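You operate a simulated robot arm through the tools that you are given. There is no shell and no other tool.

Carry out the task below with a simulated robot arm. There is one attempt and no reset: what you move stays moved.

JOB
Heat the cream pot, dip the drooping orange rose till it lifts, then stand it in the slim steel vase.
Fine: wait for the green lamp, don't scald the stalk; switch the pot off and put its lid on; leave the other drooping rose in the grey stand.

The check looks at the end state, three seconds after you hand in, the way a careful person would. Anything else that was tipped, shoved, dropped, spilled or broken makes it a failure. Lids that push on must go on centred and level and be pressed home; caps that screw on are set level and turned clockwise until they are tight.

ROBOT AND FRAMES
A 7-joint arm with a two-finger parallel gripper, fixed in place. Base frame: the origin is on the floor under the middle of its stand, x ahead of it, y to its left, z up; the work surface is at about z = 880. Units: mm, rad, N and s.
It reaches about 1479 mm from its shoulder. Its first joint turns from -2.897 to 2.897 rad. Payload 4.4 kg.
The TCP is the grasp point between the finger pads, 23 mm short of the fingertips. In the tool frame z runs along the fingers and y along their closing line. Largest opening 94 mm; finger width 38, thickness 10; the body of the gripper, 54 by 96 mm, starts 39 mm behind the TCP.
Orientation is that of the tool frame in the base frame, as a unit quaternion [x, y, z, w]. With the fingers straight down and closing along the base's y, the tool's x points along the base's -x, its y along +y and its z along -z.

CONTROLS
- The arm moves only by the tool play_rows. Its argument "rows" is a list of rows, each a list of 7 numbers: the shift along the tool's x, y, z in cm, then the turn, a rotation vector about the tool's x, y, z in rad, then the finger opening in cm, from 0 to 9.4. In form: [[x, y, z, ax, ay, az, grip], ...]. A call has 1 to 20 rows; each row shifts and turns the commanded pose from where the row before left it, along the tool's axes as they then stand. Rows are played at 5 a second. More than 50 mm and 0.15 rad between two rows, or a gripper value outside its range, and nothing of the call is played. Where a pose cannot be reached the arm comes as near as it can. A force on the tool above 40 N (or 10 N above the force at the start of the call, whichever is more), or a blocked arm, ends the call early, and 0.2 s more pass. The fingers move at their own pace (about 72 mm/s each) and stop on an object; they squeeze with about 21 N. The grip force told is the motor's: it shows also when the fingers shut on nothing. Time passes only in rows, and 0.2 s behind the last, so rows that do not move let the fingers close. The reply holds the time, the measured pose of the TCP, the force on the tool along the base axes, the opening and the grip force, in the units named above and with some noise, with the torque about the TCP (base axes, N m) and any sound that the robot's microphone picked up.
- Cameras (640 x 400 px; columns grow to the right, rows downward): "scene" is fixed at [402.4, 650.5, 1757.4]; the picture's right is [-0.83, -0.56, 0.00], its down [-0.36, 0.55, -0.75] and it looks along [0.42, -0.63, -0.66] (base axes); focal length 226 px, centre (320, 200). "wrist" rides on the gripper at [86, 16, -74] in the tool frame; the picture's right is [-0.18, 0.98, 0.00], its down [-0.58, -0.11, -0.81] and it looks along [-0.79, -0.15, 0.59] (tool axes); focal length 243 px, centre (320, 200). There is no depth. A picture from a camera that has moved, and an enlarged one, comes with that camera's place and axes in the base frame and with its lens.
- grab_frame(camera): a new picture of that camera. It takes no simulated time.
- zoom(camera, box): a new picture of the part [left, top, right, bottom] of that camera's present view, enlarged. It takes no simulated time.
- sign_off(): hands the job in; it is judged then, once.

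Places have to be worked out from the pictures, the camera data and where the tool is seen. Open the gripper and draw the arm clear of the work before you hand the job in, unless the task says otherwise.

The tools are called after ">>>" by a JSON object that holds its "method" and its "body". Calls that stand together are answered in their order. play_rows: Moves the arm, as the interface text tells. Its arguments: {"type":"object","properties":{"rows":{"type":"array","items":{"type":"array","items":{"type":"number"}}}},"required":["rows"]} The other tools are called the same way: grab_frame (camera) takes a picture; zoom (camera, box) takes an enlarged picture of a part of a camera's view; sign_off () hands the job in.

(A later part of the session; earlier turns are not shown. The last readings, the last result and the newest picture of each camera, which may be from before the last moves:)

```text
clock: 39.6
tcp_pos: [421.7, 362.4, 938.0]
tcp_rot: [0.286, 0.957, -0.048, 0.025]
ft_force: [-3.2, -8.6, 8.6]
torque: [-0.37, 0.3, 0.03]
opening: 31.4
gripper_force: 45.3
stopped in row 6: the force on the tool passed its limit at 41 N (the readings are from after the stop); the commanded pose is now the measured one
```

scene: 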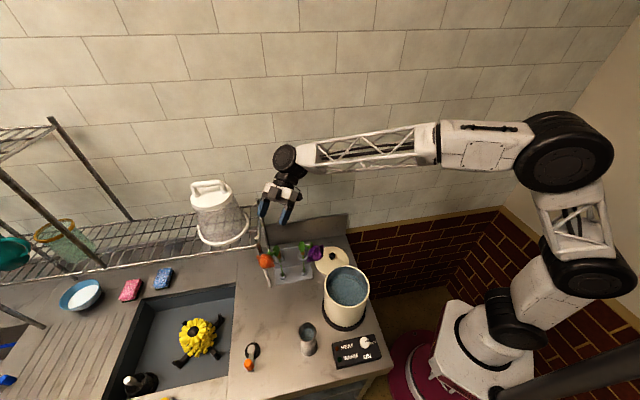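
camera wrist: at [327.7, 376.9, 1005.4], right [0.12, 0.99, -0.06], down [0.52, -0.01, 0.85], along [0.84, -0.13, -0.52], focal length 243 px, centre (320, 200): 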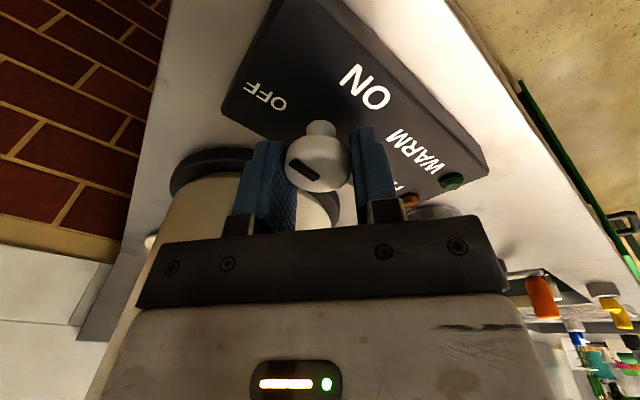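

About 47° turned; the stop reset the command to the measured pose with little force left. I check the knob's pointer and lamps before going on.

>>> {"method": "grab_frame", "body": {"camera": "wrist"}}

>>> {"method": "zoom", "body": {"camera": "scene", "box": [310, 280, 410, 380]}}

```text
taken
camera wrist: at [355.9, 428.4, 1005.0], right [0.69, 0.72, -0.06], down [0.41, -0.32, 0.85], along [0.59, -0.62, -0.52], focal length 243 px, centre (320, 200)
```

wrist: 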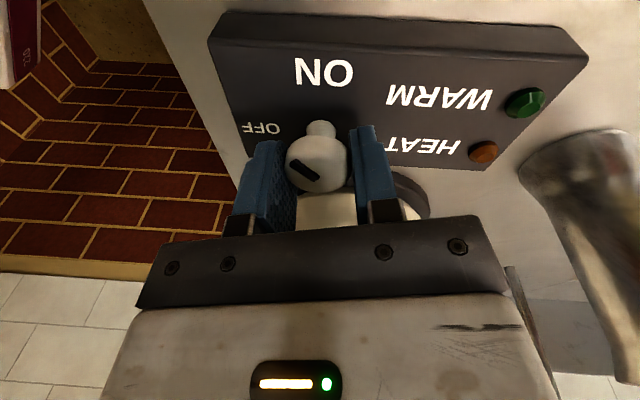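

```text
4.00 times, centred on (360, 330) of scene
camera zoom: at [402.4, 650.5, 1757.4], right [-0.83, -0.56, 0.0], down [-0.36, 0.55, -0.75], along [0.42, -0.63, -0.66], focal length 906 px, centre (160, -320)
```

zoom: 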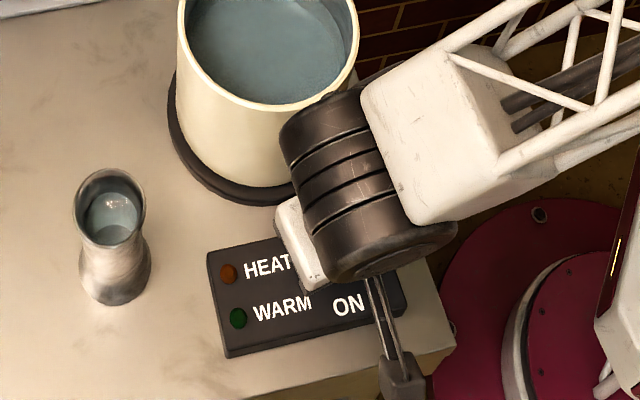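

The pointer turns with the hand and now sits midway between OFF and ON. I continue another 0.25 rad.

>>> {"method": "play_rows", "body": {"rows": [[0, -0.02, 0, 0.0037, 0.0037, 0.05, 2.0], [0, -0.02, 0, 0.0037, 0.0037, 0.05, 2.0], [0, -0.02, 0, 0.0037, 0.0037, 0.05, 2.0], [0, -0.02, 0, 0.0037, 0.0037, 0.05, 2.0], [0, -0.01, 0, 0.0037, 0.0037, 0.05, 2.0]]}}

```text
clock: 40.8
tcp_pos: [421.9, 362.0, 939.0]
tcp_rot: [0.405, 0.913, -0.051, 0.019]
ft_force: [-17.6, 5.0, 12.8]
torque: [0.44, 0.64, 0.02]
opening: 31.2
gripper_force: 45.1
```

Rotated 61° with modest forces; I continue 0.25 rad more with a tiny relief shift.

>>> {"method": "play_rows", "body": {"rows": [[0.03, -0.04, 0, 0.0037, 0.0037, 0.05, 2.0], [0, -0.02, 0, 0.0037, 0.0037, 0.05, 2.0], [0, -0.02, 0, 0.0037, 0.0037, 0.05, 2.0], [0, -0.02, 0, 0.0037, 0.0037, 0.05, 2.0], [0, -0.02, 0, 0.0037, 0.0037, 0.05, 2.0]]}}

```text
clock: 41.9
tcp_pos: [420.7, 359.7, 938.8]
tcp_rot: [0.501, 0.864, -0.052, 0.014]
ft_force: [11.1, -4.6, -3.2]
torque: [0.02, 0.08, -0.01]
opening: 31.4
gripper_force: 44.7
stopped in row 5: the force on the tool passed its limit at 42 N (the readings are from after the stop); the commanded pose is now the measured one
```

74° turned; I finish the remaining 16° in small steps and then check the lamps.

>>> {"method": "play_rows", "body": {"rows": [[0, -0.01, 0, 0.0037, 0.0037, 0.05, 2.0], [0, -0.02, 0, 0.0037, 0.0037, 0.05, 2.0], [0, -0.02, 0, 0.0037, 0.0037, 0.05, 2.0], [0, -0.02, 0, 0.0037, 0.0037, 0.05, 2.0], [0, -0.02, 0, 0.0037, 0.0037, 0.05, 2.0], [0, 0, 0, 0, 0, 0.03, 2.0]]}}

>>> {"method": "zoom", "body": {"camera": "scene", "box": [310, 280, 410, 380]}}

>>> {"method": "grab_frame", "body": {"camera": "wrist"}}

```text
clock: 43.3
tcp_pos: [420.2, 358.9, 939.3]
tcp_rot: [0.617, 0.785, -0.053, 0.01]
ft_force: [-9.0, -7.5, -2.9]
torque: [0.6, 0.53, 0.35]
opening: 31.5
gripper_force: 44.9
```

```text
4.00 times, centred on (360, 330) of scene
camera zoom: at [402.4, 650.5, 1757.4], right [-0.83, -0.56, 0.0], down [-0.36, 0.55, -0.75], along [0.42, -0.63, -0.66], focal length 906 px, centre (160, -320)
```

zoom: 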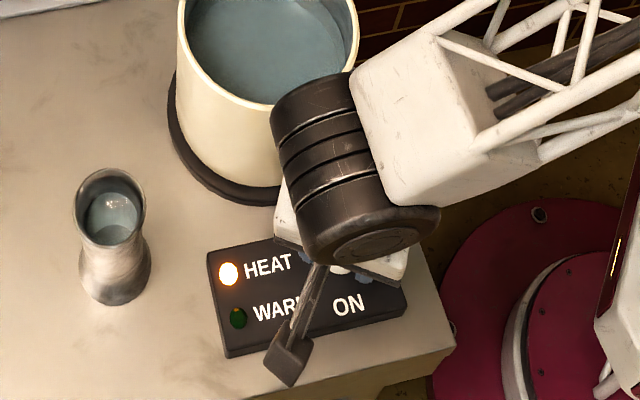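

```text
taken
camera wrist: at [418.0, 452.8, 1004.8], right [1.0, 0.05, -0.06], down [0.08, -0.51, 0.86], along [0.02, -0.86, -0.51], focal length 243 px, centre (320, 200)
```

wrist: 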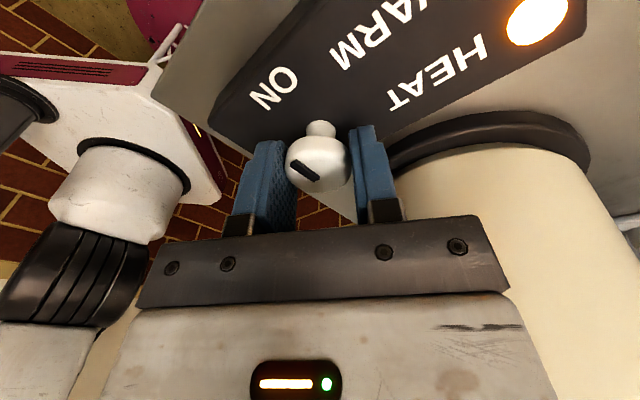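

The HEAT lamp is lit with the pointer at ON. I release the knob, rise, straighten the tool and start yawing toward the rose-picking orientation.

>>> {"method": "play_rows", "body": {"rows": [[0, 0, 0, 0, 0, 0, 6.0], [0, 0, 0, 0, 0, 0, 6.0], [-0.33, -0.34, -4.48, 0, 0, 0, 6.0], [-0.33, -0.34, -4.48, 0, 0, 0, 6.0], [0, 0, 0, -0.075, 0.0737, 0, 6.0], [0, 0, -4.4, 0, 0, -0.145, 7.0], [0, 0, -4.4, 0, 0, -0.145, 7.0], [0, 0, -4.4, 0, 0, -0.145, 7.0], [0, 0, -4.4, 0, 0, -0.145, 7.0], [0, 0, -4.4, 0, 0, -0.145, 7.0], [0, 0, 0, 0, 0, -0.145, 7.0], [0, 0, 0, 0, 0, -0.145, 7.0], [0, 0, 0, 0, 0, -0.145, 7.0], [0, 0, 0, 0, 0, -0.145, 7.0], [0, 0, 0, 0, 0, -0.145, 7.0], [0, 0, 0, 0, 0, -0.145, 7.0], [0, 0, 0, 0, 0, -0.145, 7.0], [0, 0, 0, 0, 0, -0.145, 7.0], [0, 0, 0, 0, 0, -0.145, 7.0], [0, 0, 0, 0, 0, -0.145, 7.0]]}}

>>> {"method": "zoom", "body": {"camera": "scene", "box": [290, 260, 410, 380]}}

```text
clock: 47.5
tcp_pos: [418.1, 361.9, 1249.9]
tcp_rot: [-0.412, 0.911, -0.003, 0.002]
ft_force: [0.0, -0.6, -0.4]
torque: [-0.03, 0.01, 0.0]
opening: 70.0
gripper_force: 0.0
```

```text
3.33 times, centred on (350, 320) of scene
camera zoom: at [402.4, 650.5, 1757.4], right [-0.83, -0.56, 0.0], down [-0.36, 0.55, -0.75], along [0.42, -0.63, -0.66], focal length 755 px, centre (220, -200)
```

zoom: 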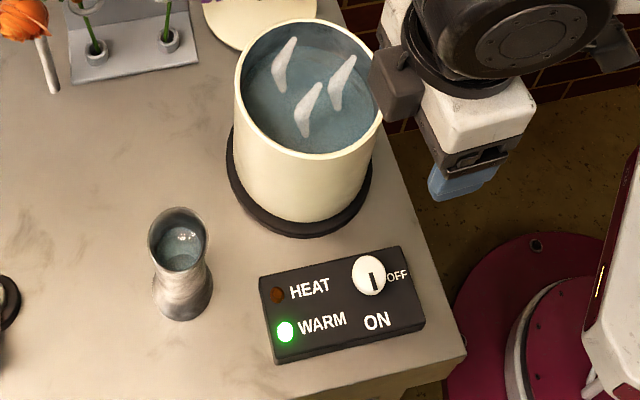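

The green WARM lamp is already on (HEAT out, steam showing). I proceed directly to the rose: finish the yaw, move above it and tilt.

>>> {"method": "play_rows", "body": {"rows": [[0, 0, 0, 0, 0, -0.144, 7.0], [0, 0, 0, 0, 0, -0.144, 7.0], [0, 0, 0, 0, 0, -0.144, 7.0], [0, 0, 0, 0, 0, -0.144, 7.0], [0, 0, 0, 0, 0, -0.144, 7.0], [0, 0, 0, 0, 0, -0.144, 7.0], [1.126, -4.121, 0, 0, 0, 0, 7.0], [1.126, -4.121, 0, 0, 0, 0, 7.0], [1.126, -4.121, 0, 0, 0, 0, 7.0], [1.126, -4.121, 0, 0, 0, 0, 7.0], [1.126, -4.121, 0, 0, 0, 0, 7.0], [1.126, -4.121, 0, 0, 0, 0, 7.0], [1.126, -4.121, 0, 0, 0, 0, 7.0], [1.126, -4.121, 0, 0, 0, 0, 7.0], [1.126, -4.121, 0, 0, 0, 0, 7.0], [0, 0, 0, 0, -0.14, 0, 7.0], [0, 0, 0, 0, -0.14, 0, 7.0], [0, 0, 0, 0, -0.14, 0, 7.0], [0, 0, 0, 0, -0.14, 0, 7.0], [0, 0, 0, 0, -0.14, 0, 7.0]]}}

>>> {"method": "play_rows", "body": {"rows": [[0, 0, 0, 0, -0.14, 0, 7.0], [0, 0, 0, 0, 0, 0, 7.0], [0, 0, 0, 0, 0, 0, 7.0], [0, 0, 0, 0, 0, 0, 7.0]]}}

>>> {"method": "zoom", "body": {"camera": "scene", "box": [290, 260, 410, 380]}}

```text
clock: 51.7
tcp_pos: [798.4, 312.5, 1249.9]
tcp_rot: [0.71, -0.616, -0.256, -0.226]
ft_force: [-0.8, 0.1, -0.2]
torque: [0.01, 0.04, 0.01]
opening: 69.9
gripper_force: 0.0
```

```text
clock: 52.7
tcp_pos: [798.7, 313.2, 1249.7]
tcp_rot: [0.69, -0.6, -0.304, -0.267]
ft_force: [0.5, -0.3, 0.2]
torque: [0.01, 0.0, -0.01]
opening: 70.1
gripper_force: 0.1
```

```text
3.33 times, centred on (350, 320) of scene
camera zoom: at [402.4, 650.5, 1757.4], right [-0.83, -0.56, 0.0], down [-0.36, 0.55, -0.75], along [0.42, -0.63, -0.66], focal length 755 px, centre (220, -200)
```

zoom: 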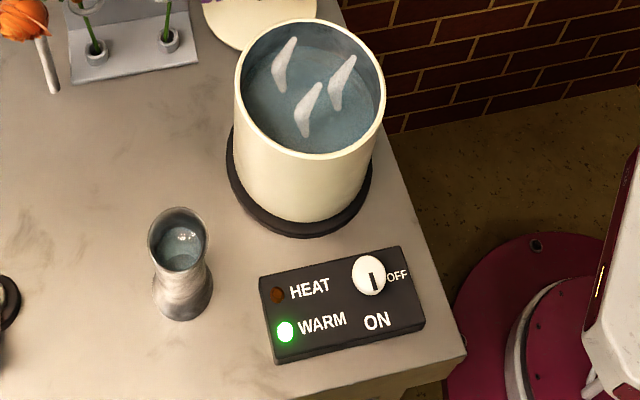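

WARM is still lit. I shift 3.5 mm in tool −y, descend 16 cm and check the sleeve's alignment with the wrist camera.

>>> {"method": "play_rows", "body": {"rows": [[2.976, -0.35, 2.668, 0, 0, 0, 7.0], [2.976, 0, 2.668, 0, 0, 0, 7.0], [2.976, 0, 2.668, 0, 0, 0, 7.0], [2.976, 0, 2.668, 0, 0, 0, 7.0], [0, 0, 0, 0, 0, 0, 7.0], [0, 0, 0, 0, 0, 0, 7.0]]}}

>>> {"method": "grab_frame", "body": {"camera": "wrist"}}

```text
clock: 54.1
tcp_pos: [803.4, 311.4, 1090.4]
tcp_rot: [0.69, -0.6, -0.304, -0.267]
ft_force: [-0.2, -0.6, -0.3]
torque: [0.0, 0.01, 0.01]
opening: 70.2
gripper_force: 0.1
```

```text
taken
camera wrist: at [802.3, 196.1, 1076.1], right [-0.99, -0.01, 0.13], down [0.13, -0.19, 0.97], along [0.01, 0.98, 0.19], focal length 243 px, centre (320, 200)
```

wrist: 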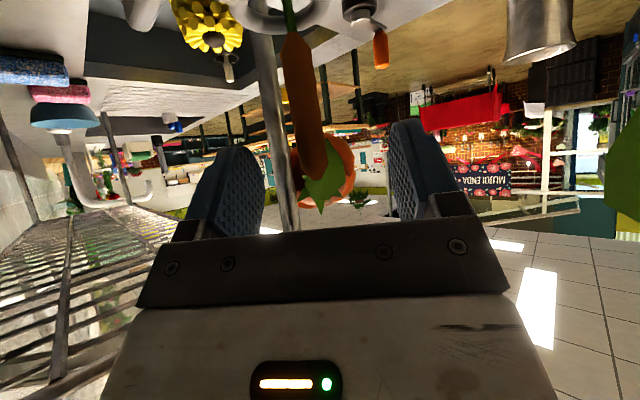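

The sleeve is about 3.7 mm toward tool −y; I correct while lowering the last 41 mm, then take a look before closing.

>>> {"method": "play_rows", "body": {"rows": [[1.525, -0.185, 1.367, 0, 0, 0, 7.0], [1.525, -0.185, 1.367, 0, 0, 0, 7.0], [0, 0, 0, 0, 0, 0, 5.0], [0, 0, 0, 0, 0, 0, 5.0]]}}

>>> {"method": "grab_frame", "body": {"camera": "wrist"}}

>>> {"method": "zoom", "body": {"camera": "scene", "box": [240, 200, 360, 300]}}

```text
clock: 55.1
tcp_pos: [805.2, 313.5, 1047.6]
tcp_rot: [0.69, -0.6, -0.304, -0.267]
ft_force: [-0.2, 0.6, 0.1]
torque: [0.01, -0.03, 0.02]
opening: 50.1
gripper_force: 0.2
```

```text
taken
camera wrist: at [804.0, 196.8, 1034.5], right [-0.99, -0.01, 0.13], down [0.13, -0.19, 0.97], along [0.01, 0.98, 0.19], focal length 243 px, centre (320, 200)
```

wrist: 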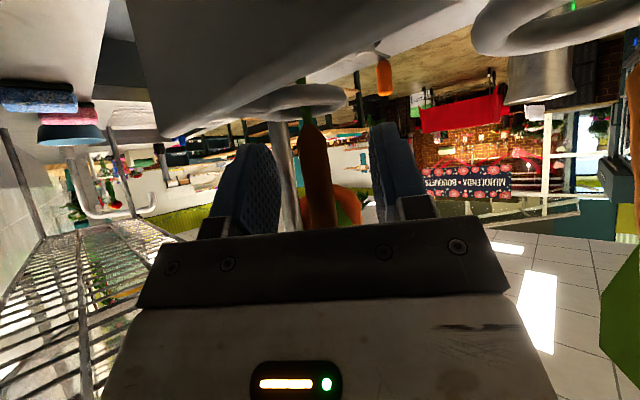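

```text
4.00 times, centred on (300, 250) of scene
camera zoom: at [402.4, 650.5, 1757.4], right [-0.83, -0.56, 0.0], down [-0.36, 0.55, -0.75], along [0.42, -0.63, -0.66], focal length 906 px, centre (400, 0)
```

zoom: 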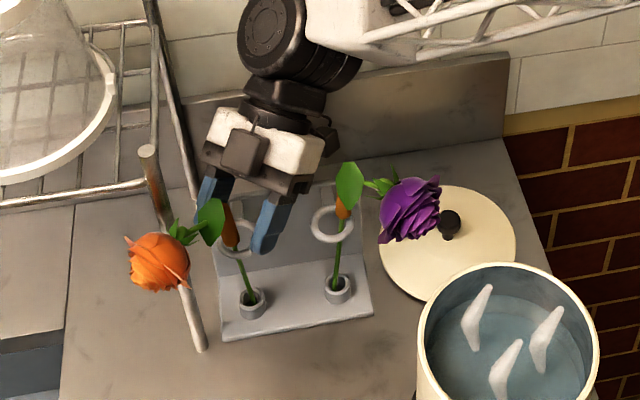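

The sleeve is centred between the pads, clear of the ring. I close on it.

>>> {"method": "play_rows", "body": {"rows": [[0, 0, 0, 0, 0, 0, 0.5], [0, 0, 0, 0, 0, 0, 0.5], [0, 0, 0, 0, 0, 0, 0.5], [0, 0, 0, 0, 0, 0, 0.5]]}}

>>> {"method": "zoom", "body": {"camera": "scene", "box": [240, 200, 360, 300]}}

```text
clock: 56.1
tcp_pos: [804.5, 312.5, 1049.4]
tcp_rot: [0.69, -0.6, -0.304, -0.268]
ft_force: [4.8, -1.5, 2.7]
torque: [0.15, -0.33, -0.01]
opening: 15.0
gripper_force: 13.3
```

```text
4.00 times, centred on (300, 250) of scene
camera zoom: at [402.4, 650.5, 1757.4], right [-0.83, -0.56, 0.0], down [-0.36, 0.55, -0.75], along [0.42, -0.63, -0.66], focal length 906 px, centre (400, 0)
```

zoom: 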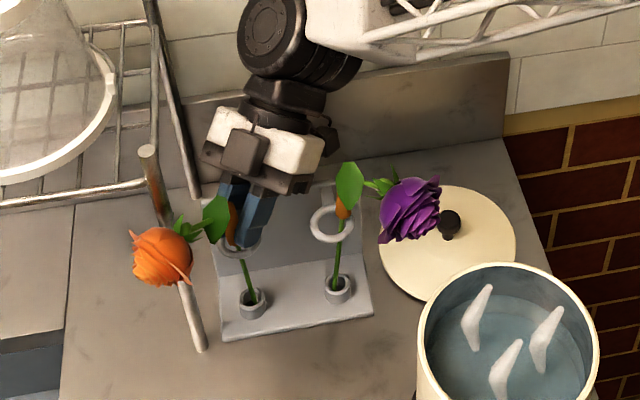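

Gripped at 15 mm. I lift straight up about 16 cm with a slight shift away from the post, to draw the stem out of the socket and ring.

>>> {"method": "play_rows", "body": {"rows": [[-1.116, 0, -1.0, 0, 0, 0, 0.5], [-1.86, 0, -1.668, 0, 0, 0, 0.5], [-0.125, 0.35, 0.14, 0, 0, 0, 0.5], [-1.86, 0, -1.668, 0, 0, 0, 0.5], [-1.86, 0, -1.668, 0, 0, 0, 0.5], [0, 0, 0, 0, 0, 0, 0.5]]}}

>>> {"method": "zoom", "body": {"camera": "scene", "box": [240, 200, 360, 300]}}

```text
clock: 57.5
tcp_pos: [802.3, 315.2, 1138.9]
tcp_rot: [0.691, -0.599, -0.305, -0.266]
ft_force: [0.5, -0.7, -0.9]
torque: [0.0, 0.0, 0.0]
opening: 14.8
gripper_force: 13.8
```

```text
4.00 times, centred on (300, 250) of scene
camera zoom: at [402.4, 650.5, 1757.4], right [-0.83, -0.56, 0.0], down [-0.36, 0.55, -0.75], along [0.42, -0.63, -0.66], focal length 906 px, centre (400, 0)
```

zoom: 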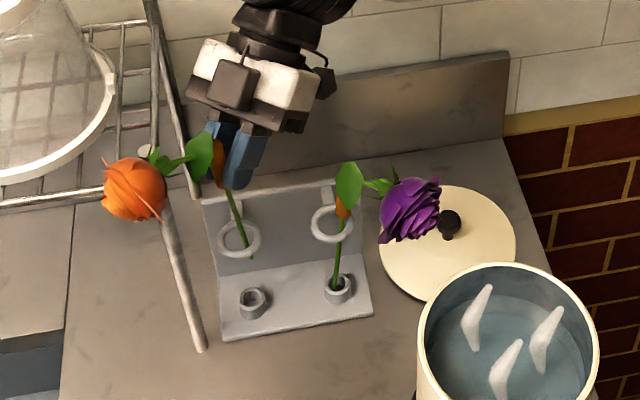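

The rose is coming out cleanly; the stem's end is still below the ring. I lift another 8 cm straight up.

>>> {"method": "play_rows", "body": {"rows": [[-1.86, 0, -1.668, 0, 0, 0, 0.5], [-1.86, 0, -1.668, 0, 0, 0, 0.5], [-1.86, 0, -1.668, 0, 0, 0, 0.5], [-1.116, 0, -1.0, 0, 0, 0, 0.5], [0, 0, 0, 0, 0, 0, 0.5]]}}

>>> {"method": "zoom", "body": {"camera": "scene", "box": [240, 180, 360, 280]}}

>>> {"method": "zoom", "body": {"camera": "scene", "box": [290, 260, 410, 380]}}

```text
clock: 58.7
tcp_pos: [802.8, 314.2, 1229.2]
tcp_rot: [0.69, -0.6, -0.305, -0.267]
ft_force: [-0.2, -0.2, -0.3]
torque: [-0.01, 0.02, -0.03]
opening: 14.7
gripper_force: 14.0
```

```text
4.00 times, centred on (300, 230) of scene
camera zoom: at [402.4, 650.5, 1757.4], right [-0.83, -0.56, 0.0], down [-0.36, 0.55, -0.75], along [0.42, -0.63, -0.66], focal length 906 px, centre (400, 80)
```

zoom: 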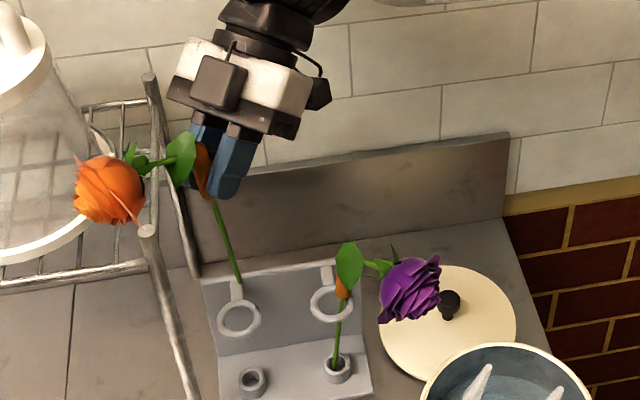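

```text
3.33 times, centred on (350, 320) of scene
camera zoom: at [402.4, 650.5, 1757.4], right [-0.83, -0.56, 0.0], down [-0.36, 0.55, -0.75], along [0.42, -0.63, -0.66], focal length 755 px, centre (220, -200)
```

zoom: 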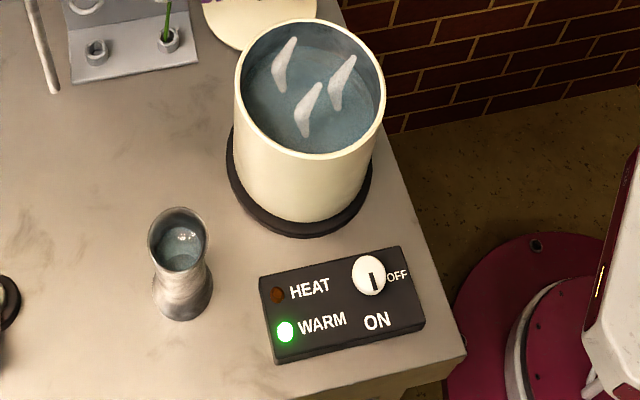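

The stem's end is free of the ring and WARM is still green. I raise another 8 cm to clear the purple rose, then move over the pot (stem aimed at about (541, 246), off-centre toward the hand).

>>> {"method": "play_rows", "body": {"rows": [[-2.976, 0, -2.668, 0, 0, 0, 0.5], [-2.976, 0, -2.668, 0, 0, 0, 0.5], [0.334, 3.843, -0.373, 0, 0, 0, 0.5], [0.334, 3.843, -0.373, 0, 0, 0, 0.5], [0.334, 3.843, -0.373, 0, 0, 0, 0.5], [0.334, 3.843, -0.373, 0, 0, 0, 0.5], [0.334, 3.843, -0.373, 0, 0, 0, 0.5], [0.334, 3.843, -0.373, 0, 0, 0, 0.5], [0.334, 3.843, -0.373, 0, 0, 0, 0.5], [0, 0, 0, 0, 0, 0, 0.5], [0, 0, 0, 0, 0, 0, 0.5]]}}

>>> {"method": "grab_frame", "body": {"camera": "scene"}}

>>> {"method": "zoom", "body": {"camera": "scene", "box": [270, 180, 430, 320]}}

>>> {"method": "grab_frame", "body": {"camera": "wrist"}}

```text
clock: 61.1
tcp_pos: [537.4, 240.1, 1305.8]
tcp_rot: [0.691, -0.599, -0.304, -0.267]
ft_force: [-0.2, 1.1, -1.0]
torque: [-0.02, 0.0, -0.01]
opening: 14.8
gripper_force: 13.5
```

```text
taken
```

scene: 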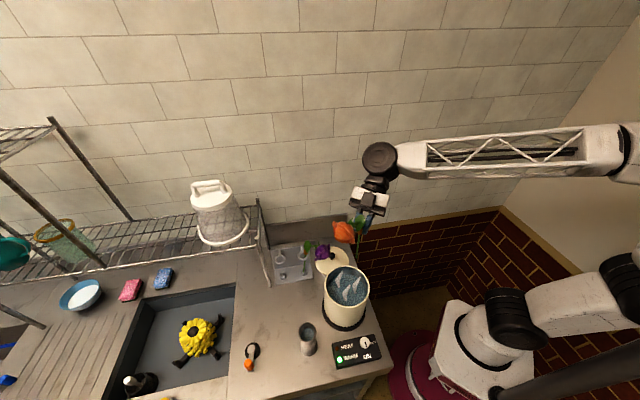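

```text
2.86 times, centred on (350, 250) of scene
camera zoom: at [402.4, 650.5, 1757.4], right [-0.83, -0.56, 0.0], down [-0.36, 0.55, -0.75], along [0.42, -0.63, -0.66], focal length 647 px, centre (234, 57)
```

zoom: 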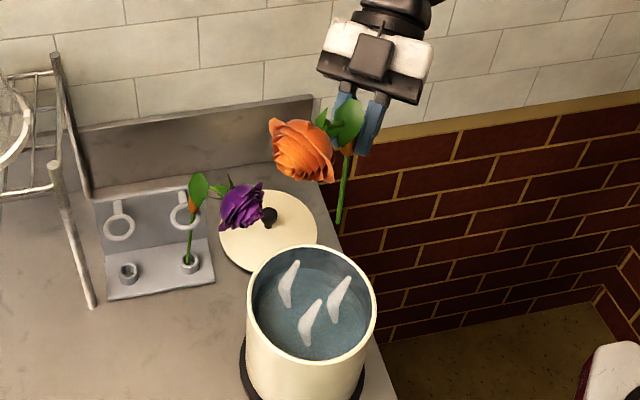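

```text
taken
camera wrist: at [536.3, 124.7, 1292.8], right [-0.99, -0.01, 0.13], down [0.13, -0.19, 0.97], along [0.01, 0.98, 0.19], focal length 243 px, centre (320, 200)
```

wrist: 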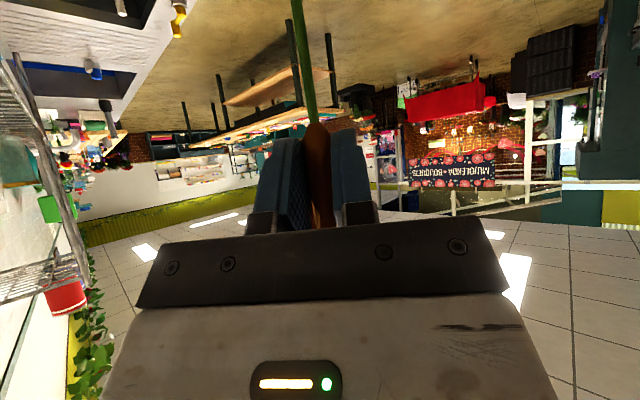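

The stem's end is at about (539, 239, 1151), inside the pot's mouth with margin. I nudge 8 mm toward the centre and lower the stem into the warm water, slowing at the surface.

>>> {"method": "play_rows", "body": {"rows": [[-0.53, 0, 0.59, 0, 0, 0, 0.5], [2.976, 0, 2.668, 0, 0, 0, 0.5], [2.976, 0, 2.668, 0, 0, 0, 0.5], [2.976, 0, 2.668, 0, 0, 0, 0.5], [1.488, 0, 1.334, 0, 0, 0, 0.5], [1.488, 0, 1.334, 0, 0, 0, 0.5], [1.488, 0, 1.334, 0, 0, 0, 0.5], [1.488, 0, 1.334, 0, 0, 0, 0.5], [1.488, 0, 1.334, 0, 0, 0, 0.5]]}}

>>> {"method": "grab_frame", "body": {"camera": "scene"}}

>>> {"method": "zoom", "body": {"camera": "scene", "box": [270, 200, 430, 320]}}

```text
clock: 63.1
tcp_pos: [541.0, 251.0, 1089.9]
tcp_rot: [0.691, -0.599, -0.304, -0.267]
ft_force: [0.2, -0.5, -0.6]
torque: [0.03, -0.01, 0.05]
opening: 14.8
gripper_force: 13.4
```

```text
taken
```

scene: 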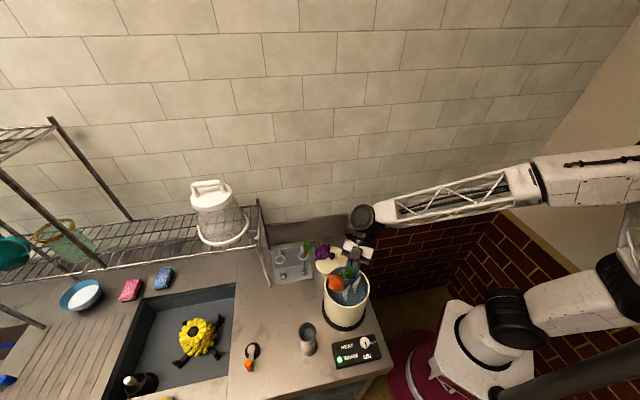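

```text
3.33 times, centred on (350, 260) of scene
camera zoom: at [402.4, 650.5, 1757.4], right [-0.83, -0.56, 0.0], down [-0.36, 0.55, -0.75], along [0.42, -0.63, -0.66], focal length 755 px, centre (220, 0)
```

zoom: 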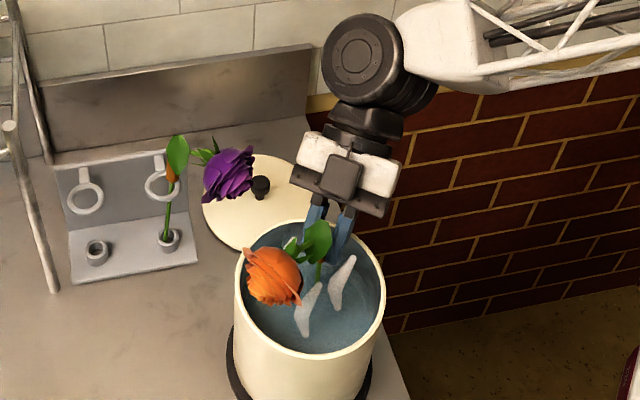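

The stem is about 80 mm into the water, WARM lit and no contact forces. I hold for a second and watch the bloom.

>>> {"method": "play_rows", "body": {"rows": [[0, 0, 0, 0, 0, 0, 0.5], [0, 0, 0, 0, 0, 0, 0.5], [0, 0, 0, 0, 0, 0, 0.5], [0, 0, 0, 0, 0, 0, 0.5]]}}

>>> {"method": "zoom", "body": {"camera": "scene", "box": [270, 200, 430, 320]}}

>>> {"method": "zoom", "body": {"camera": "scene", "box": [310, 320, 400, 380]}}

```text
clock: 64.1
tcp_pos: [541.0, 250.3, 1090.3]
tcp_rot: [0.69, -0.6, -0.304, -0.267]
ft_force: [-0.2, 0.0, -0.6]
torque: [0.0, 0.02, -0.02]
opening: 14.7
gripper_force: 14.0
```

```text
3.33 times, centred on (350, 260) of scene
camera zoom: at [402.4, 650.5, 1757.4], right [-0.83, -0.56, 0.0], down [-0.36, 0.55, -0.75], along [0.42, -0.63, -0.66], focal length 755 px, centre (220, 0)
```

zoom: 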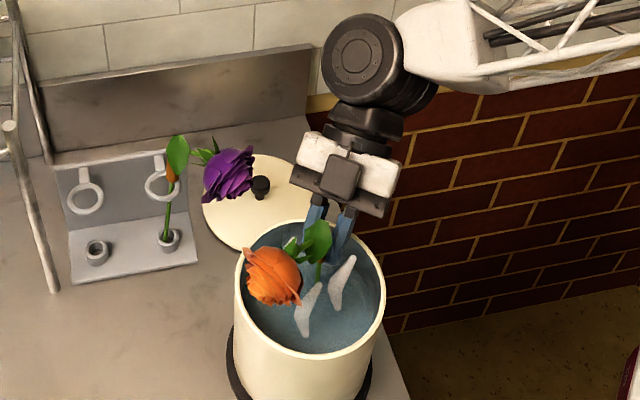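

```text
6.67 times, centred on (355, 350) of scene
camera zoom: at [402.4, 650.5, 1757.4], right [-0.83, -0.56, 0.0], down [-0.36, 0.55, -0.75], along [0.42, -0.63, -0.66], focal length 1510 px, centre (87, -800)
```

zoom: 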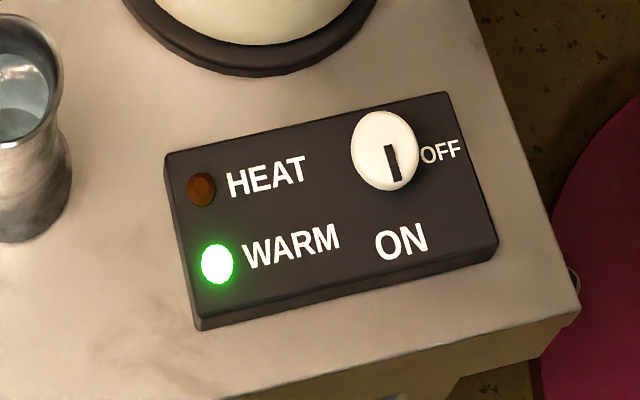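

No obvious change yet; I hold on and check again after about two more seconds.

>>> {"method": "play_rows", "body": {"rows": [[0, 0, 0, 0, 0, 0, 0.5], [0, 0, 0, 0, 0, 0, 0.5], [0, 0, 0, 0, 0, 0, 0.5], [0, 0, 0, 0, 0, 0, 0.5], [0, 0, 0, 0, 0, 0, 0.5], [0, 0, 0, 0, 0, 0, 0.5], [0, 0, 0, 0, 0, 0, 0.5], [0, 0, 0, 0, 0, 0, 0.5]]}}

>>> {"method": "zoom", "body": {"camera": "scene", "box": [270, 200, 430, 320]}}

```text
clock: 65.9
tcp_pos: [542.0, 249.2, 1090.3]
tcp_rot: [0.691, -0.599, -0.304, -0.267]
ft_force: [-0.6, 0.3, -0.7]
torque: [0.0, -0.04, -0.02]
opening: 14.6
gripper_force: 14.2
```

```text
3.33 times, centred on (350, 260) of scene
camera zoom: at [402.4, 650.5, 1757.4], right [-0.83, -0.56, 0.0], down [-0.36, 0.55, -0.75], along [0.42, -0.63, -0.66], focal length 755 px, centre (220, 0)
```

zoom: 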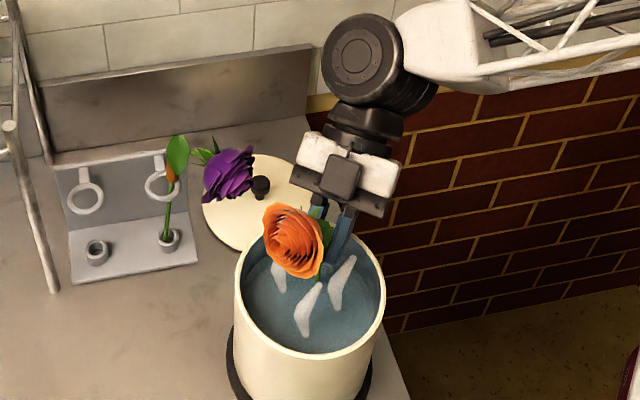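

The bloom is lifting, now facing the camera. I wait about a second more and check whether it has come fully up.

>>> {"method": "play_rows", "body": {"rows": [[0, 0, 0, 0, 0, 0, 0.5], [0, 0, 0, 0, 0, 0, 0.5], [0, 0, 0, 0, 0, 0, 0.5]]}}

>>> {"method": "zoom", "body": {"camera": "scene", "box": [290, 210, 410, 300]}}

```text
clock: 66.7
tcp_pos: [540.7, 250.6, 1091.0]
tcp_rot: [0.691, -0.599, -0.305, -0.266]
ft_force: [0.0, -0.3, -0.2]
torque: [-0.03, 0.03, 0.02]
opening: 15.0
gripper_force: 13.6
```

```text
4.44 times, centred on (350, 255) of scene
camera zoom: at [402.4, 650.5, 1757.4], right [-0.83, -0.56, 0.0], down [-0.36, 0.55, -0.75], along [0.42, -0.63, -0.66], focal length 1007 px, centre (187, -44)
```

zoom: 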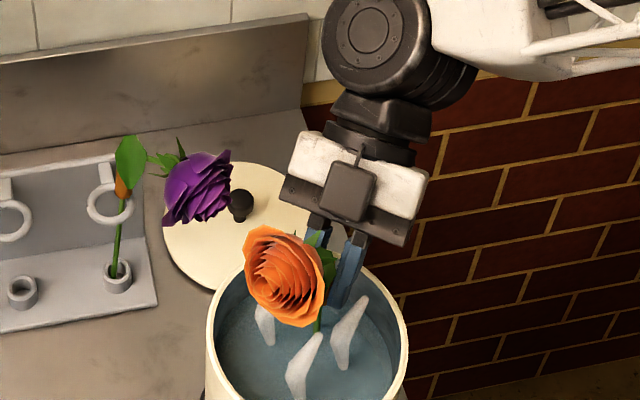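

The bloom has risen but still tips forward about 30–45°; I hold another 1.5 s, watching for further lift.

>>> {"method": "play_rows", "body": {"rows": [[0, 0, 0, 0, 0, 0, 0.5], [0, 0, 0, 0, 0, 0, 0.5], [0, 0, 0, 0, 0, 0, 0.5], [0, 0, 0, 0, 0, 0, 0.5], [0, 0, 0, 0, 0, 0, 0.5], [0, 0, 0, 0, 0, 0, 0.5]]}}

>>> {"method": "zoom", "body": {"camera": "scene", "box": [290, 210, 410, 300]}}

>>> {"method": "grab_frame", "body": {"camera": "wrist"}}

```text
clock: 68.1
tcp_pos: [541.5, 250.8, 1089.8]
tcp_rot: [0.691, -0.599, -0.304, -0.267]
ft_force: [-0.4, -0.4, -0.2]
torque: [-0.02, 0.01, 0.0]
opening: 15.1
gripper_force: 14.2
```

```text
4.44 times, centred on (350, 255) of scene
camera zoom: at [402.4, 650.5, 1757.4], right [-0.83, -0.56, 0.0], down [-0.36, 0.55, -0.75], along [0.42, -0.63, -0.66], focal length 1007 px, centre (187, -44)
```

zoom: 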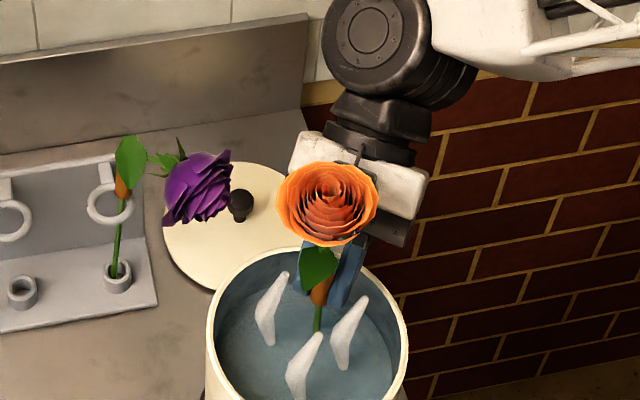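

```text
taken
camera wrist: at [540.0, 134.4, 1076.2], right [-0.99, -0.01, 0.13], down [0.13, -0.19, 0.97], along [0.01, 0.98, 0.19], focal length 243 px, centre (320, 200)
```

wrist: 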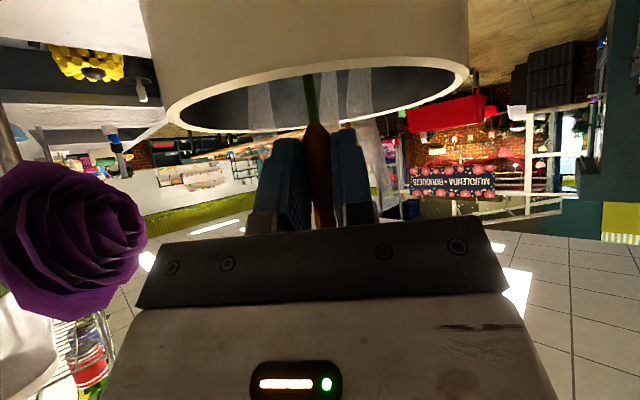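

The bloom has lifted upright. I draw the stem out of the water straight up and carry the rose toward the vase at height.

>>> {"method": "play_rows", "body": {"rows": [[-2.232, 0, -2.0, 0, 0, 0, 0.5], [-3.27, 0, -2.935, 0, 0, 0, 0.5], [-3.27, 0, -2.935, 0, 0, 0, 0.5], [-3.27, 0, -2.935, 0, 0, 0, 0.5], [-3.27, 0, -2.935, 0, 0, 0, 0.5], [-1.4, 0, -1.2, 0, 0, 0, 0.5], [-2.72, -1.15, 3.036, 0, 0, 0, 0.5], [-2.72, -1.15, 3.036, 0, 0, 0, 0.5], [-2.72, -1.15, 3.036, 0, 0, 0, 0.5], [-2.72, -1.15, 3.036, 0, 0, 0, 0.5], [-2.72, -1.15, 3.036, 0, 0, 0, 0.5], [0, 0, 0, 0, 0, 0, 0.5]]}}

>>> {"method": "grab_frame", "body": {"camera": "scene"}}

```text
clock: 70.7
tcp_pos: [568.3, 464.1, 1311.1]
tcp_rot: [0.69, -0.6, -0.304, -0.267]
ft_force: [0.2, -0.1, -0.9]
torque: [-0.01, 0.05, 0.01]
opening: 14.8
gripper_force: 13.9
```

```text
taken
```

scene: 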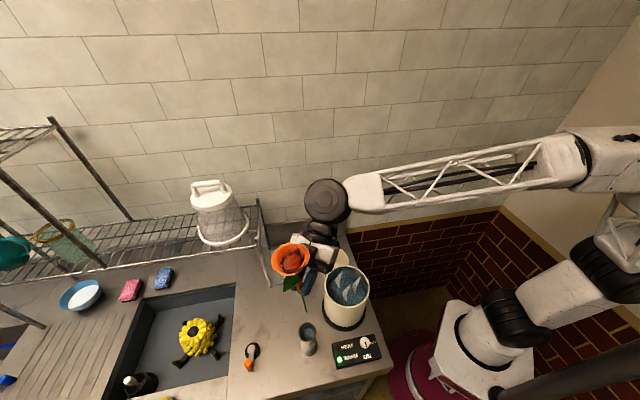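

The rose stays upright out of the water. I rotate the hand 68° clockwise about the vertical so the wrist and camera will clear the pot at the vase.

>>> {"method": "play_rows", "body": {"rows": [[0, 0, 0, 0.1107, 0, 0.0992, 0.5], [0, 0, 0, 0.1107, 0, 0.0992, 0.5], [0, 0, 0, 0.1107, 0, 0.0992, 0.5], [0, 0, 0, 0.1107, 0, 0.0992, 0.5], [0, 0, 0, 0.1107, 0, 0.0992, 0.5], [0, 0, 0, 0.1107, 0, 0.0992, 0.5], [0, 0, 0, 0.1107, 0, 0.0992, 0.5], [0, 0, 0, 0.1107, 0, 0.0992, 0.5], [0, 0, 0, 0, 0, 0, 0.5], [0, 0, 0, 0, 0, 0, 0.5]]}}

>>> {"method": "grab_frame", "body": {"camera": "scene"}}

>>> {"method": "zoom", "body": {"camera": "scene", "box": [240, 220, 400, 360]}}

>>> {"method": "grab_frame", "body": {"camera": "wrist"}}

```text
clock: 72.9
tcp_pos: [569.3, 461.1, 1311.8]
tcp_rot: [-0.236, 0.882, 0.102, 0.395]
ft_force: [0.1, 0.8, -1.3]
torque: [-0.01, 0.0, 0.01]
opening: 14.6
gripper_force: 14.1
```

```text
taken
```

scene: 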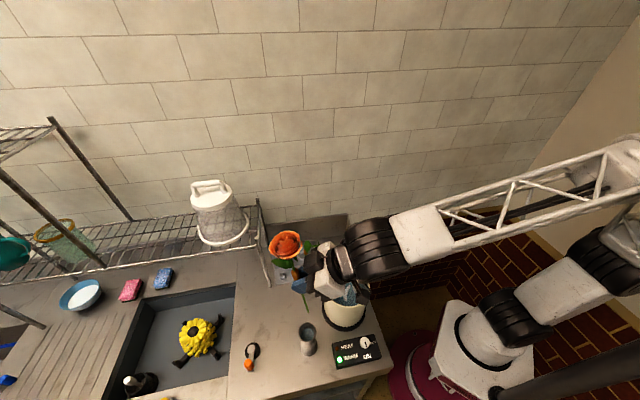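

```text
2.86 times, centred on (320, 290) of scene
camera zoom: at [402.4, 650.5, 1757.4], right [-0.83, -0.56, 0.0], down [-0.36, 0.55, -0.75], along [0.42, -0.63, -0.66], focal length 647 px, centre (320, -57)
```

zoom: 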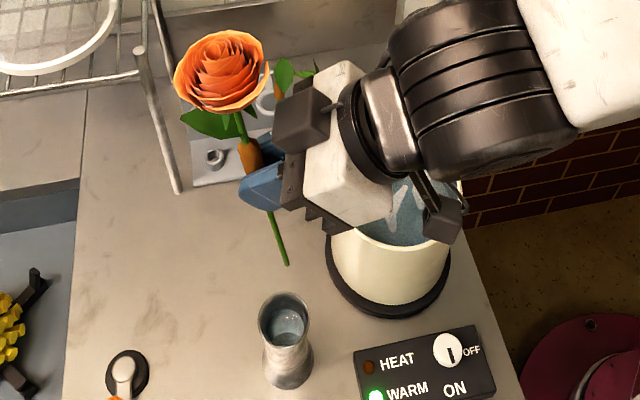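

```text
taken
camera wrist: at [461.7, 416.8, 1297.5], right [-0.38, 0.91, 0.13], down [-0.13, -0.19, 0.97], along [0.91, 0.36, 0.2], focal length 243 px, centre (320, 200)
```

wrist: 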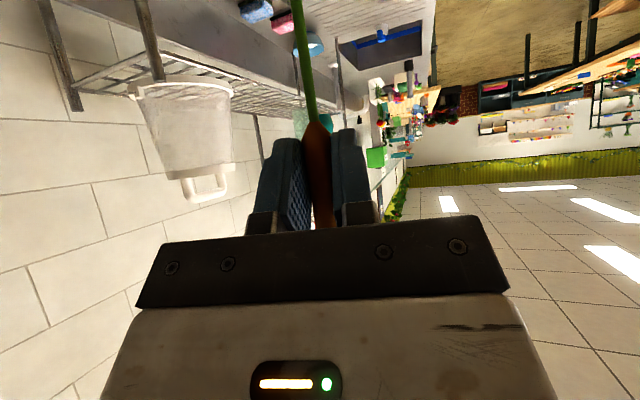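

The stem's tip is near (565, 459, 1157), and the vase mouth near (570, 465, 1031). I shift slightly toward the mouth and lower to just above the rim, then verify.

>>> {"method": "play_rows", "body": {"rows": [[-0.19, 0.3, 0.21, 0, 0, 0, 0.5], [2.906, 0, 2.6, 0, 0, 0, 0.5], [2.906, 0, 2.6, 0, 0, 0, 0.5], [2.5, 0, 2.24, 0, 0, 0, 0.5], [0, 0, 0, 0, 0, 0, 0.5], [0, 0, 0, 0, 0, 0, 0.5], [0, 0, 0, 0, 0, 0, 0.5]]}}

>>> {"method": "zoom", "body": {"camera": "scene", "box": [260, 280, 360, 360]}}

>>> {"method": "grab_frame", "body": {"camera": "wrist"}}

```text
clock: 74.5
tcp_pos: [569.0, 465.3, 1197.3]
tcp_rot: [-0.236, 0.882, 0.102, 0.395]
ft_force: [-0.3, -0.5, -0.1]
torque: [0.03, 0.0, 0.01]
opening: 14.8
gripper_force: 14.2
```

```text
5.00 times, centred on (310, 320) of scene
camera zoom: at [402.4, 650.5, 1757.4], right [-0.83, -0.56, 0.0], down [-0.36, 0.55, -0.75], along [0.42, -0.63, -0.66], focal length 1132 px, centre (370, -400)
```

zoom: 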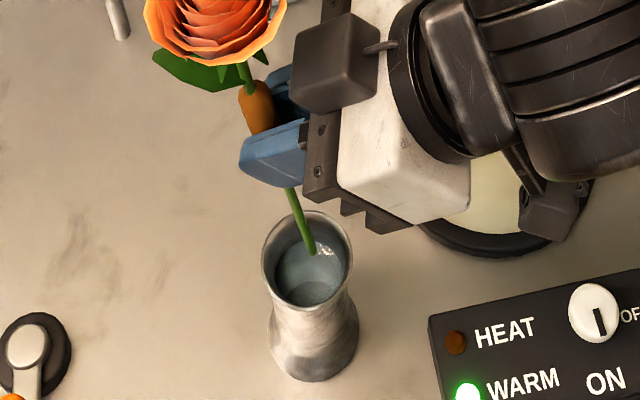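

```text
taken
camera wrist: at [462.9, 421.2, 1183.7], right [-0.38, 0.91, 0.13], down [-0.13, -0.19, 0.97], along [0.91, 0.36, 0.2], focal length 243 px, centre (320, 200)
```

wrist: 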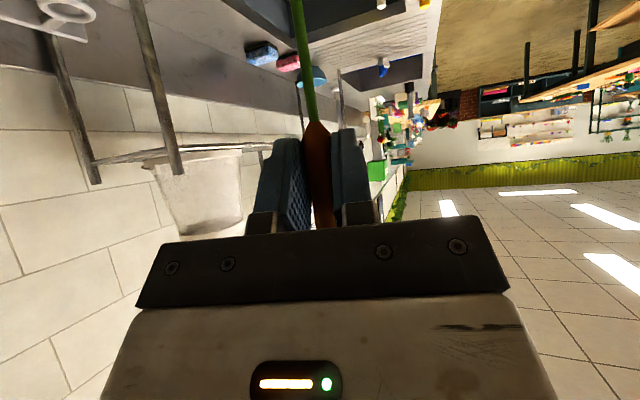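

The tip is about 4 mm from the mouth's centre, well within it. I lower the stem into the vase, stopping with the fingers just above the rim.

>>> {"method": "play_rows", "body": {"rows": [[1.952, -0.1, 1.748, 0, 0, 0, 0.5], [1.952, 0, 1.748, 0, 0, 0, 0.5], [1.952, 0, 1.748, 0, 0, 0, 0.5], [1.952, 0, 1.748, 0, 0, 0, 0.5], [1.952, 0, 1.748, 0, 0, 0, 0.5], [0, 0, 0, 0, 0, 0, 0.5], [0, 0, 0, 0, 0, 0, 0.5]]}}

>>> {"method": "zoom", "body": {"camera": "scene", "box": [250, 260, 370, 360]}}

>>> {"method": "grab_frame", "body": {"camera": "wrist"}}

```text
clock: 76.1
tcp_pos: [574.0, 461.6, 1070.2]
tcp_rot: [-0.237, 0.881, 0.103, 0.395]
ft_force: [0.0, -0.5, 0.3]
torque: [0.0, 0.01, 0.01]
opening: 14.8
gripper_force: 14.1
```

```text
4.00 times, centred on (310, 310) of scene
camera zoom: at [402.4, 650.5, 1757.4], right [-0.83, -0.56, 0.0], down [-0.36, 0.55, -0.75], along [0.42, -0.63, -0.66], focal length 906 px, centre (360, -240)
```

zoom: 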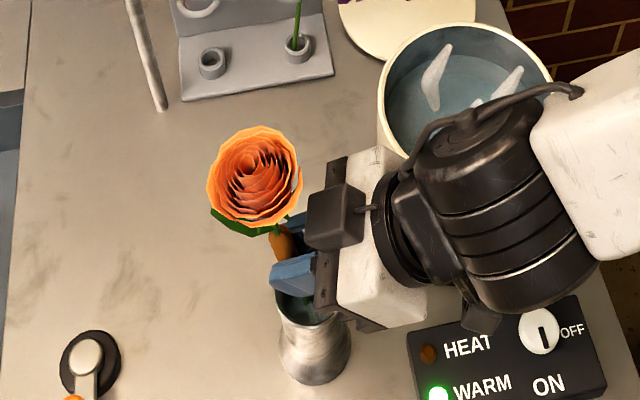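

```text
taken
camera wrist: at [466.5, 416.9, 1055.4], right [-0.38, 0.91, 0.13], down [-0.13, -0.2, 0.97], along [0.91, 0.36, 0.2], focal length 243 px, centre (320, 200)
```

wrist: 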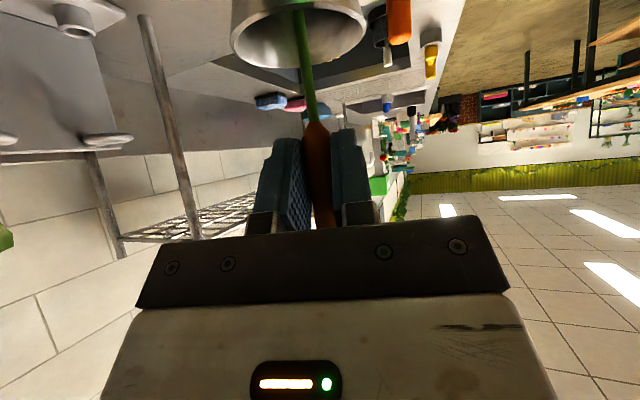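

The wrist view shows the stem well centred in the mouth, and re-checking the geometry puts the vase at about (573, 461) with its rim near z 1008. So I lower a further 20 mm in small steps, watching the force.

>>> {"method": "play_rows", "body": {"rows": [[0.745, 0, 0.667, 0, 0, 0, 0.5], [0.745, 0, 0.667, 0, 0, 0, 0.5], [0, 0, 0, 0, 0, 0, 0.5], [0, 0, 0, 0, 0, 0, 0.5]]}}

>>> {"method": "zoom", "body": {"camera": "wrist", "box": [200, 0, 440, 150]}}

```text
clock: 77.1
tcp_pos: [572.5, 461.6, 1049.2]
tcp_rot: [-0.237, 0.881, 0.102, 0.396]
ft_force: [1.6, -0.3, 10.6]
torque: [0.06, -0.15, -0.01]
opening: 14.9
gripper_force: 14.4
```

```text
2.67 times, centred on (320, 75) of wrist
camera zoom: at [465.6, 417.4, 1035.1], right [-0.38, 0.91, 0.13], down [-0.14, -0.2, 0.97], along [0.91, 0.36, 0.2], focal length 647 px, centre (320, 533)
```

zoom: 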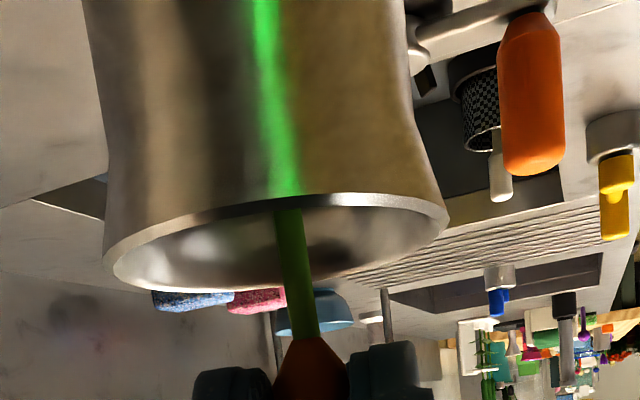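

The stem has reached the vase's floor (10 N upward) with the fingers still above the rim. I ease up 1.5 mm and open the fingers.

>>> {"method": "play_rows", "body": {"rows": [[-0.112, 0, -0.1, 0, 0, 0, 0.5], [0, 0, 0, 0, 0, 0, 0.5], [0, 0, 0, 0, 0, 0, 2.5], [0, 0, 0, 0, 0, 0, 4.0], [0, 0, 0, 0, 0, 0, 5.0], [0, 0, 0, 0, 0, 0, 5.0]]}}

>>> {"method": "zoom", "body": {"camera": "scene", "box": [250, 260, 370, 360]}}

>>> {"method": "grab_frame", "body": {"camera": "wrist"}}

```text
clock: 78.5
tcp_pos: [571.8, 461.7, 1050.3]
tcp_rot: [-0.236, 0.882, 0.102, 0.396]
ft_force: [-0.5, -0.3, 0.0]
torque: [-0.02, -0.03, 0.03]
opening: 50.2
gripper_force: 0.1
```

```text
4.00 times, centred on (310, 310) of scene
camera zoom: at [402.4, 650.5, 1757.4], right [-0.83, -0.56, 0.0], down [-0.36, 0.55, -0.75], along [0.42, -0.63, -0.66], focal length 906 px, centre (360, -240)
```

zoom: 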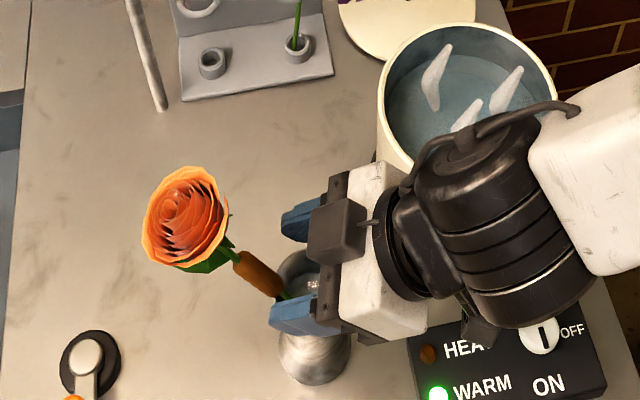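

```text
taken
camera wrist: at [464.7, 417.7, 1036.6], right [-0.38, 0.91, 0.13], down [-0.13, -0.19, 0.97], along [0.91, 0.36, 0.2], focal length 243 px, centre (320, 200)
```

wrist: 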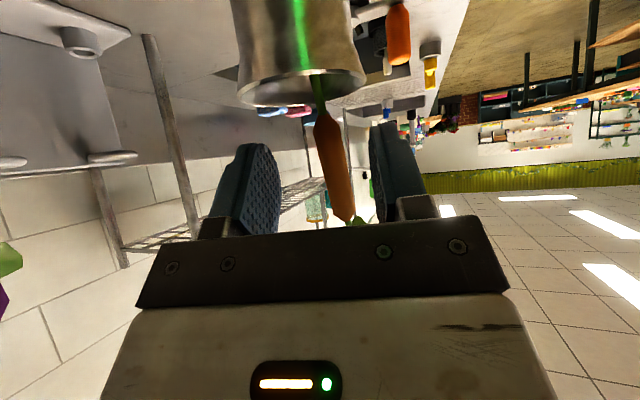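

The rose now leans on the far side of the vase's rim and the vase stands firm. I retreat backward and up along the tool axis, then turn the hand upright for the knob.

>>> {"method": "play_rows", "body": {"rows": [[0, 0, -2.0, 0, 0, 0, 5.0], [0, 0, -4.0, 0, 0, 0, 5.0], [0, 0, -4.0, 0, 0, 0, 5.0], [0, 0, -4.0, 0, 0, 0, 5.0], [-2.2, 0, -2.0, 0, 0, 0, 6.0], [-2.2, 0, -2.0, 0, 0, 0, 6.0], [0, 0, 0, 0, 0.14, 0, 6.0], [0, 0, 0, 0, 0.14, 0, 6.0], [0, 0, 0, 0, 0.14, 0, 6.0], [0, 0, 0, 0, 0.14, 0, 6.0], [0, 0, 0, 0, 0.14, 0, 6.0], [0, 0, 0, 0, 0.14, 0, 6.0], [0, 0, 0, 0, 0, 0, 6.0]]}}

>>> {"method": "grab_frame", "body": {"camera": "scene"}}

>>> {"method": "zoom", "body": {"camera": "scene", "box": [250, 260, 370, 360]}}

```text
clock: 81.3
tcp_pos: [479.0, 411.1, 1202.1]
tcp_rot: [-0.258, 0.966, -0.004, 0.001]
ft_force: [0.0, 1.2, 0.3]
torque: [-0.02, 0.0, -0.01]
opening: 60.1
gripper_force: 0.3
```

```text
taken
```

scene: 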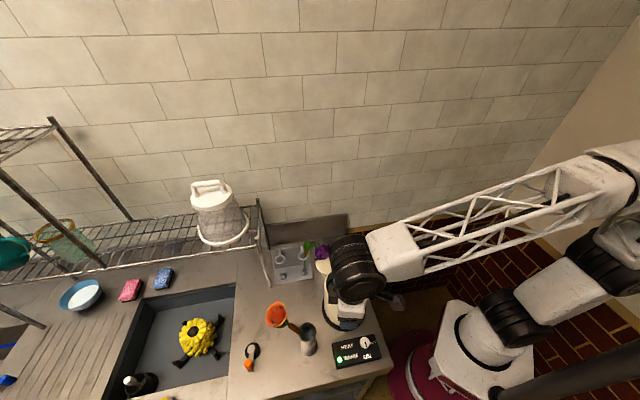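

```text
4.00 times, centred on (310, 310) of scene
camera zoom: at [402.4, 650.5, 1757.4], right [-0.83, -0.56, 0.0], down [-0.36, 0.55, -0.75], along [0.42, -0.63, -0.66], focal length 906 px, centre (360, -240)
```

zoom: 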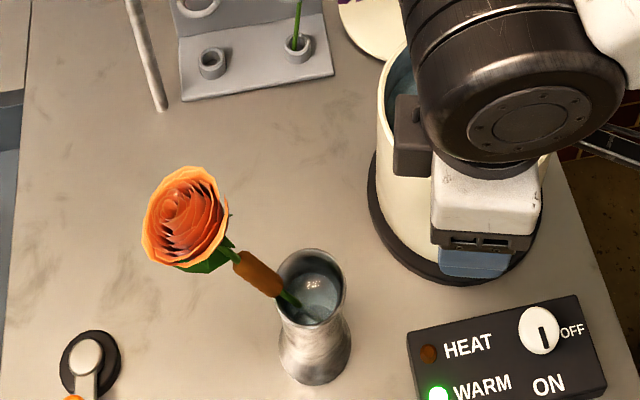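

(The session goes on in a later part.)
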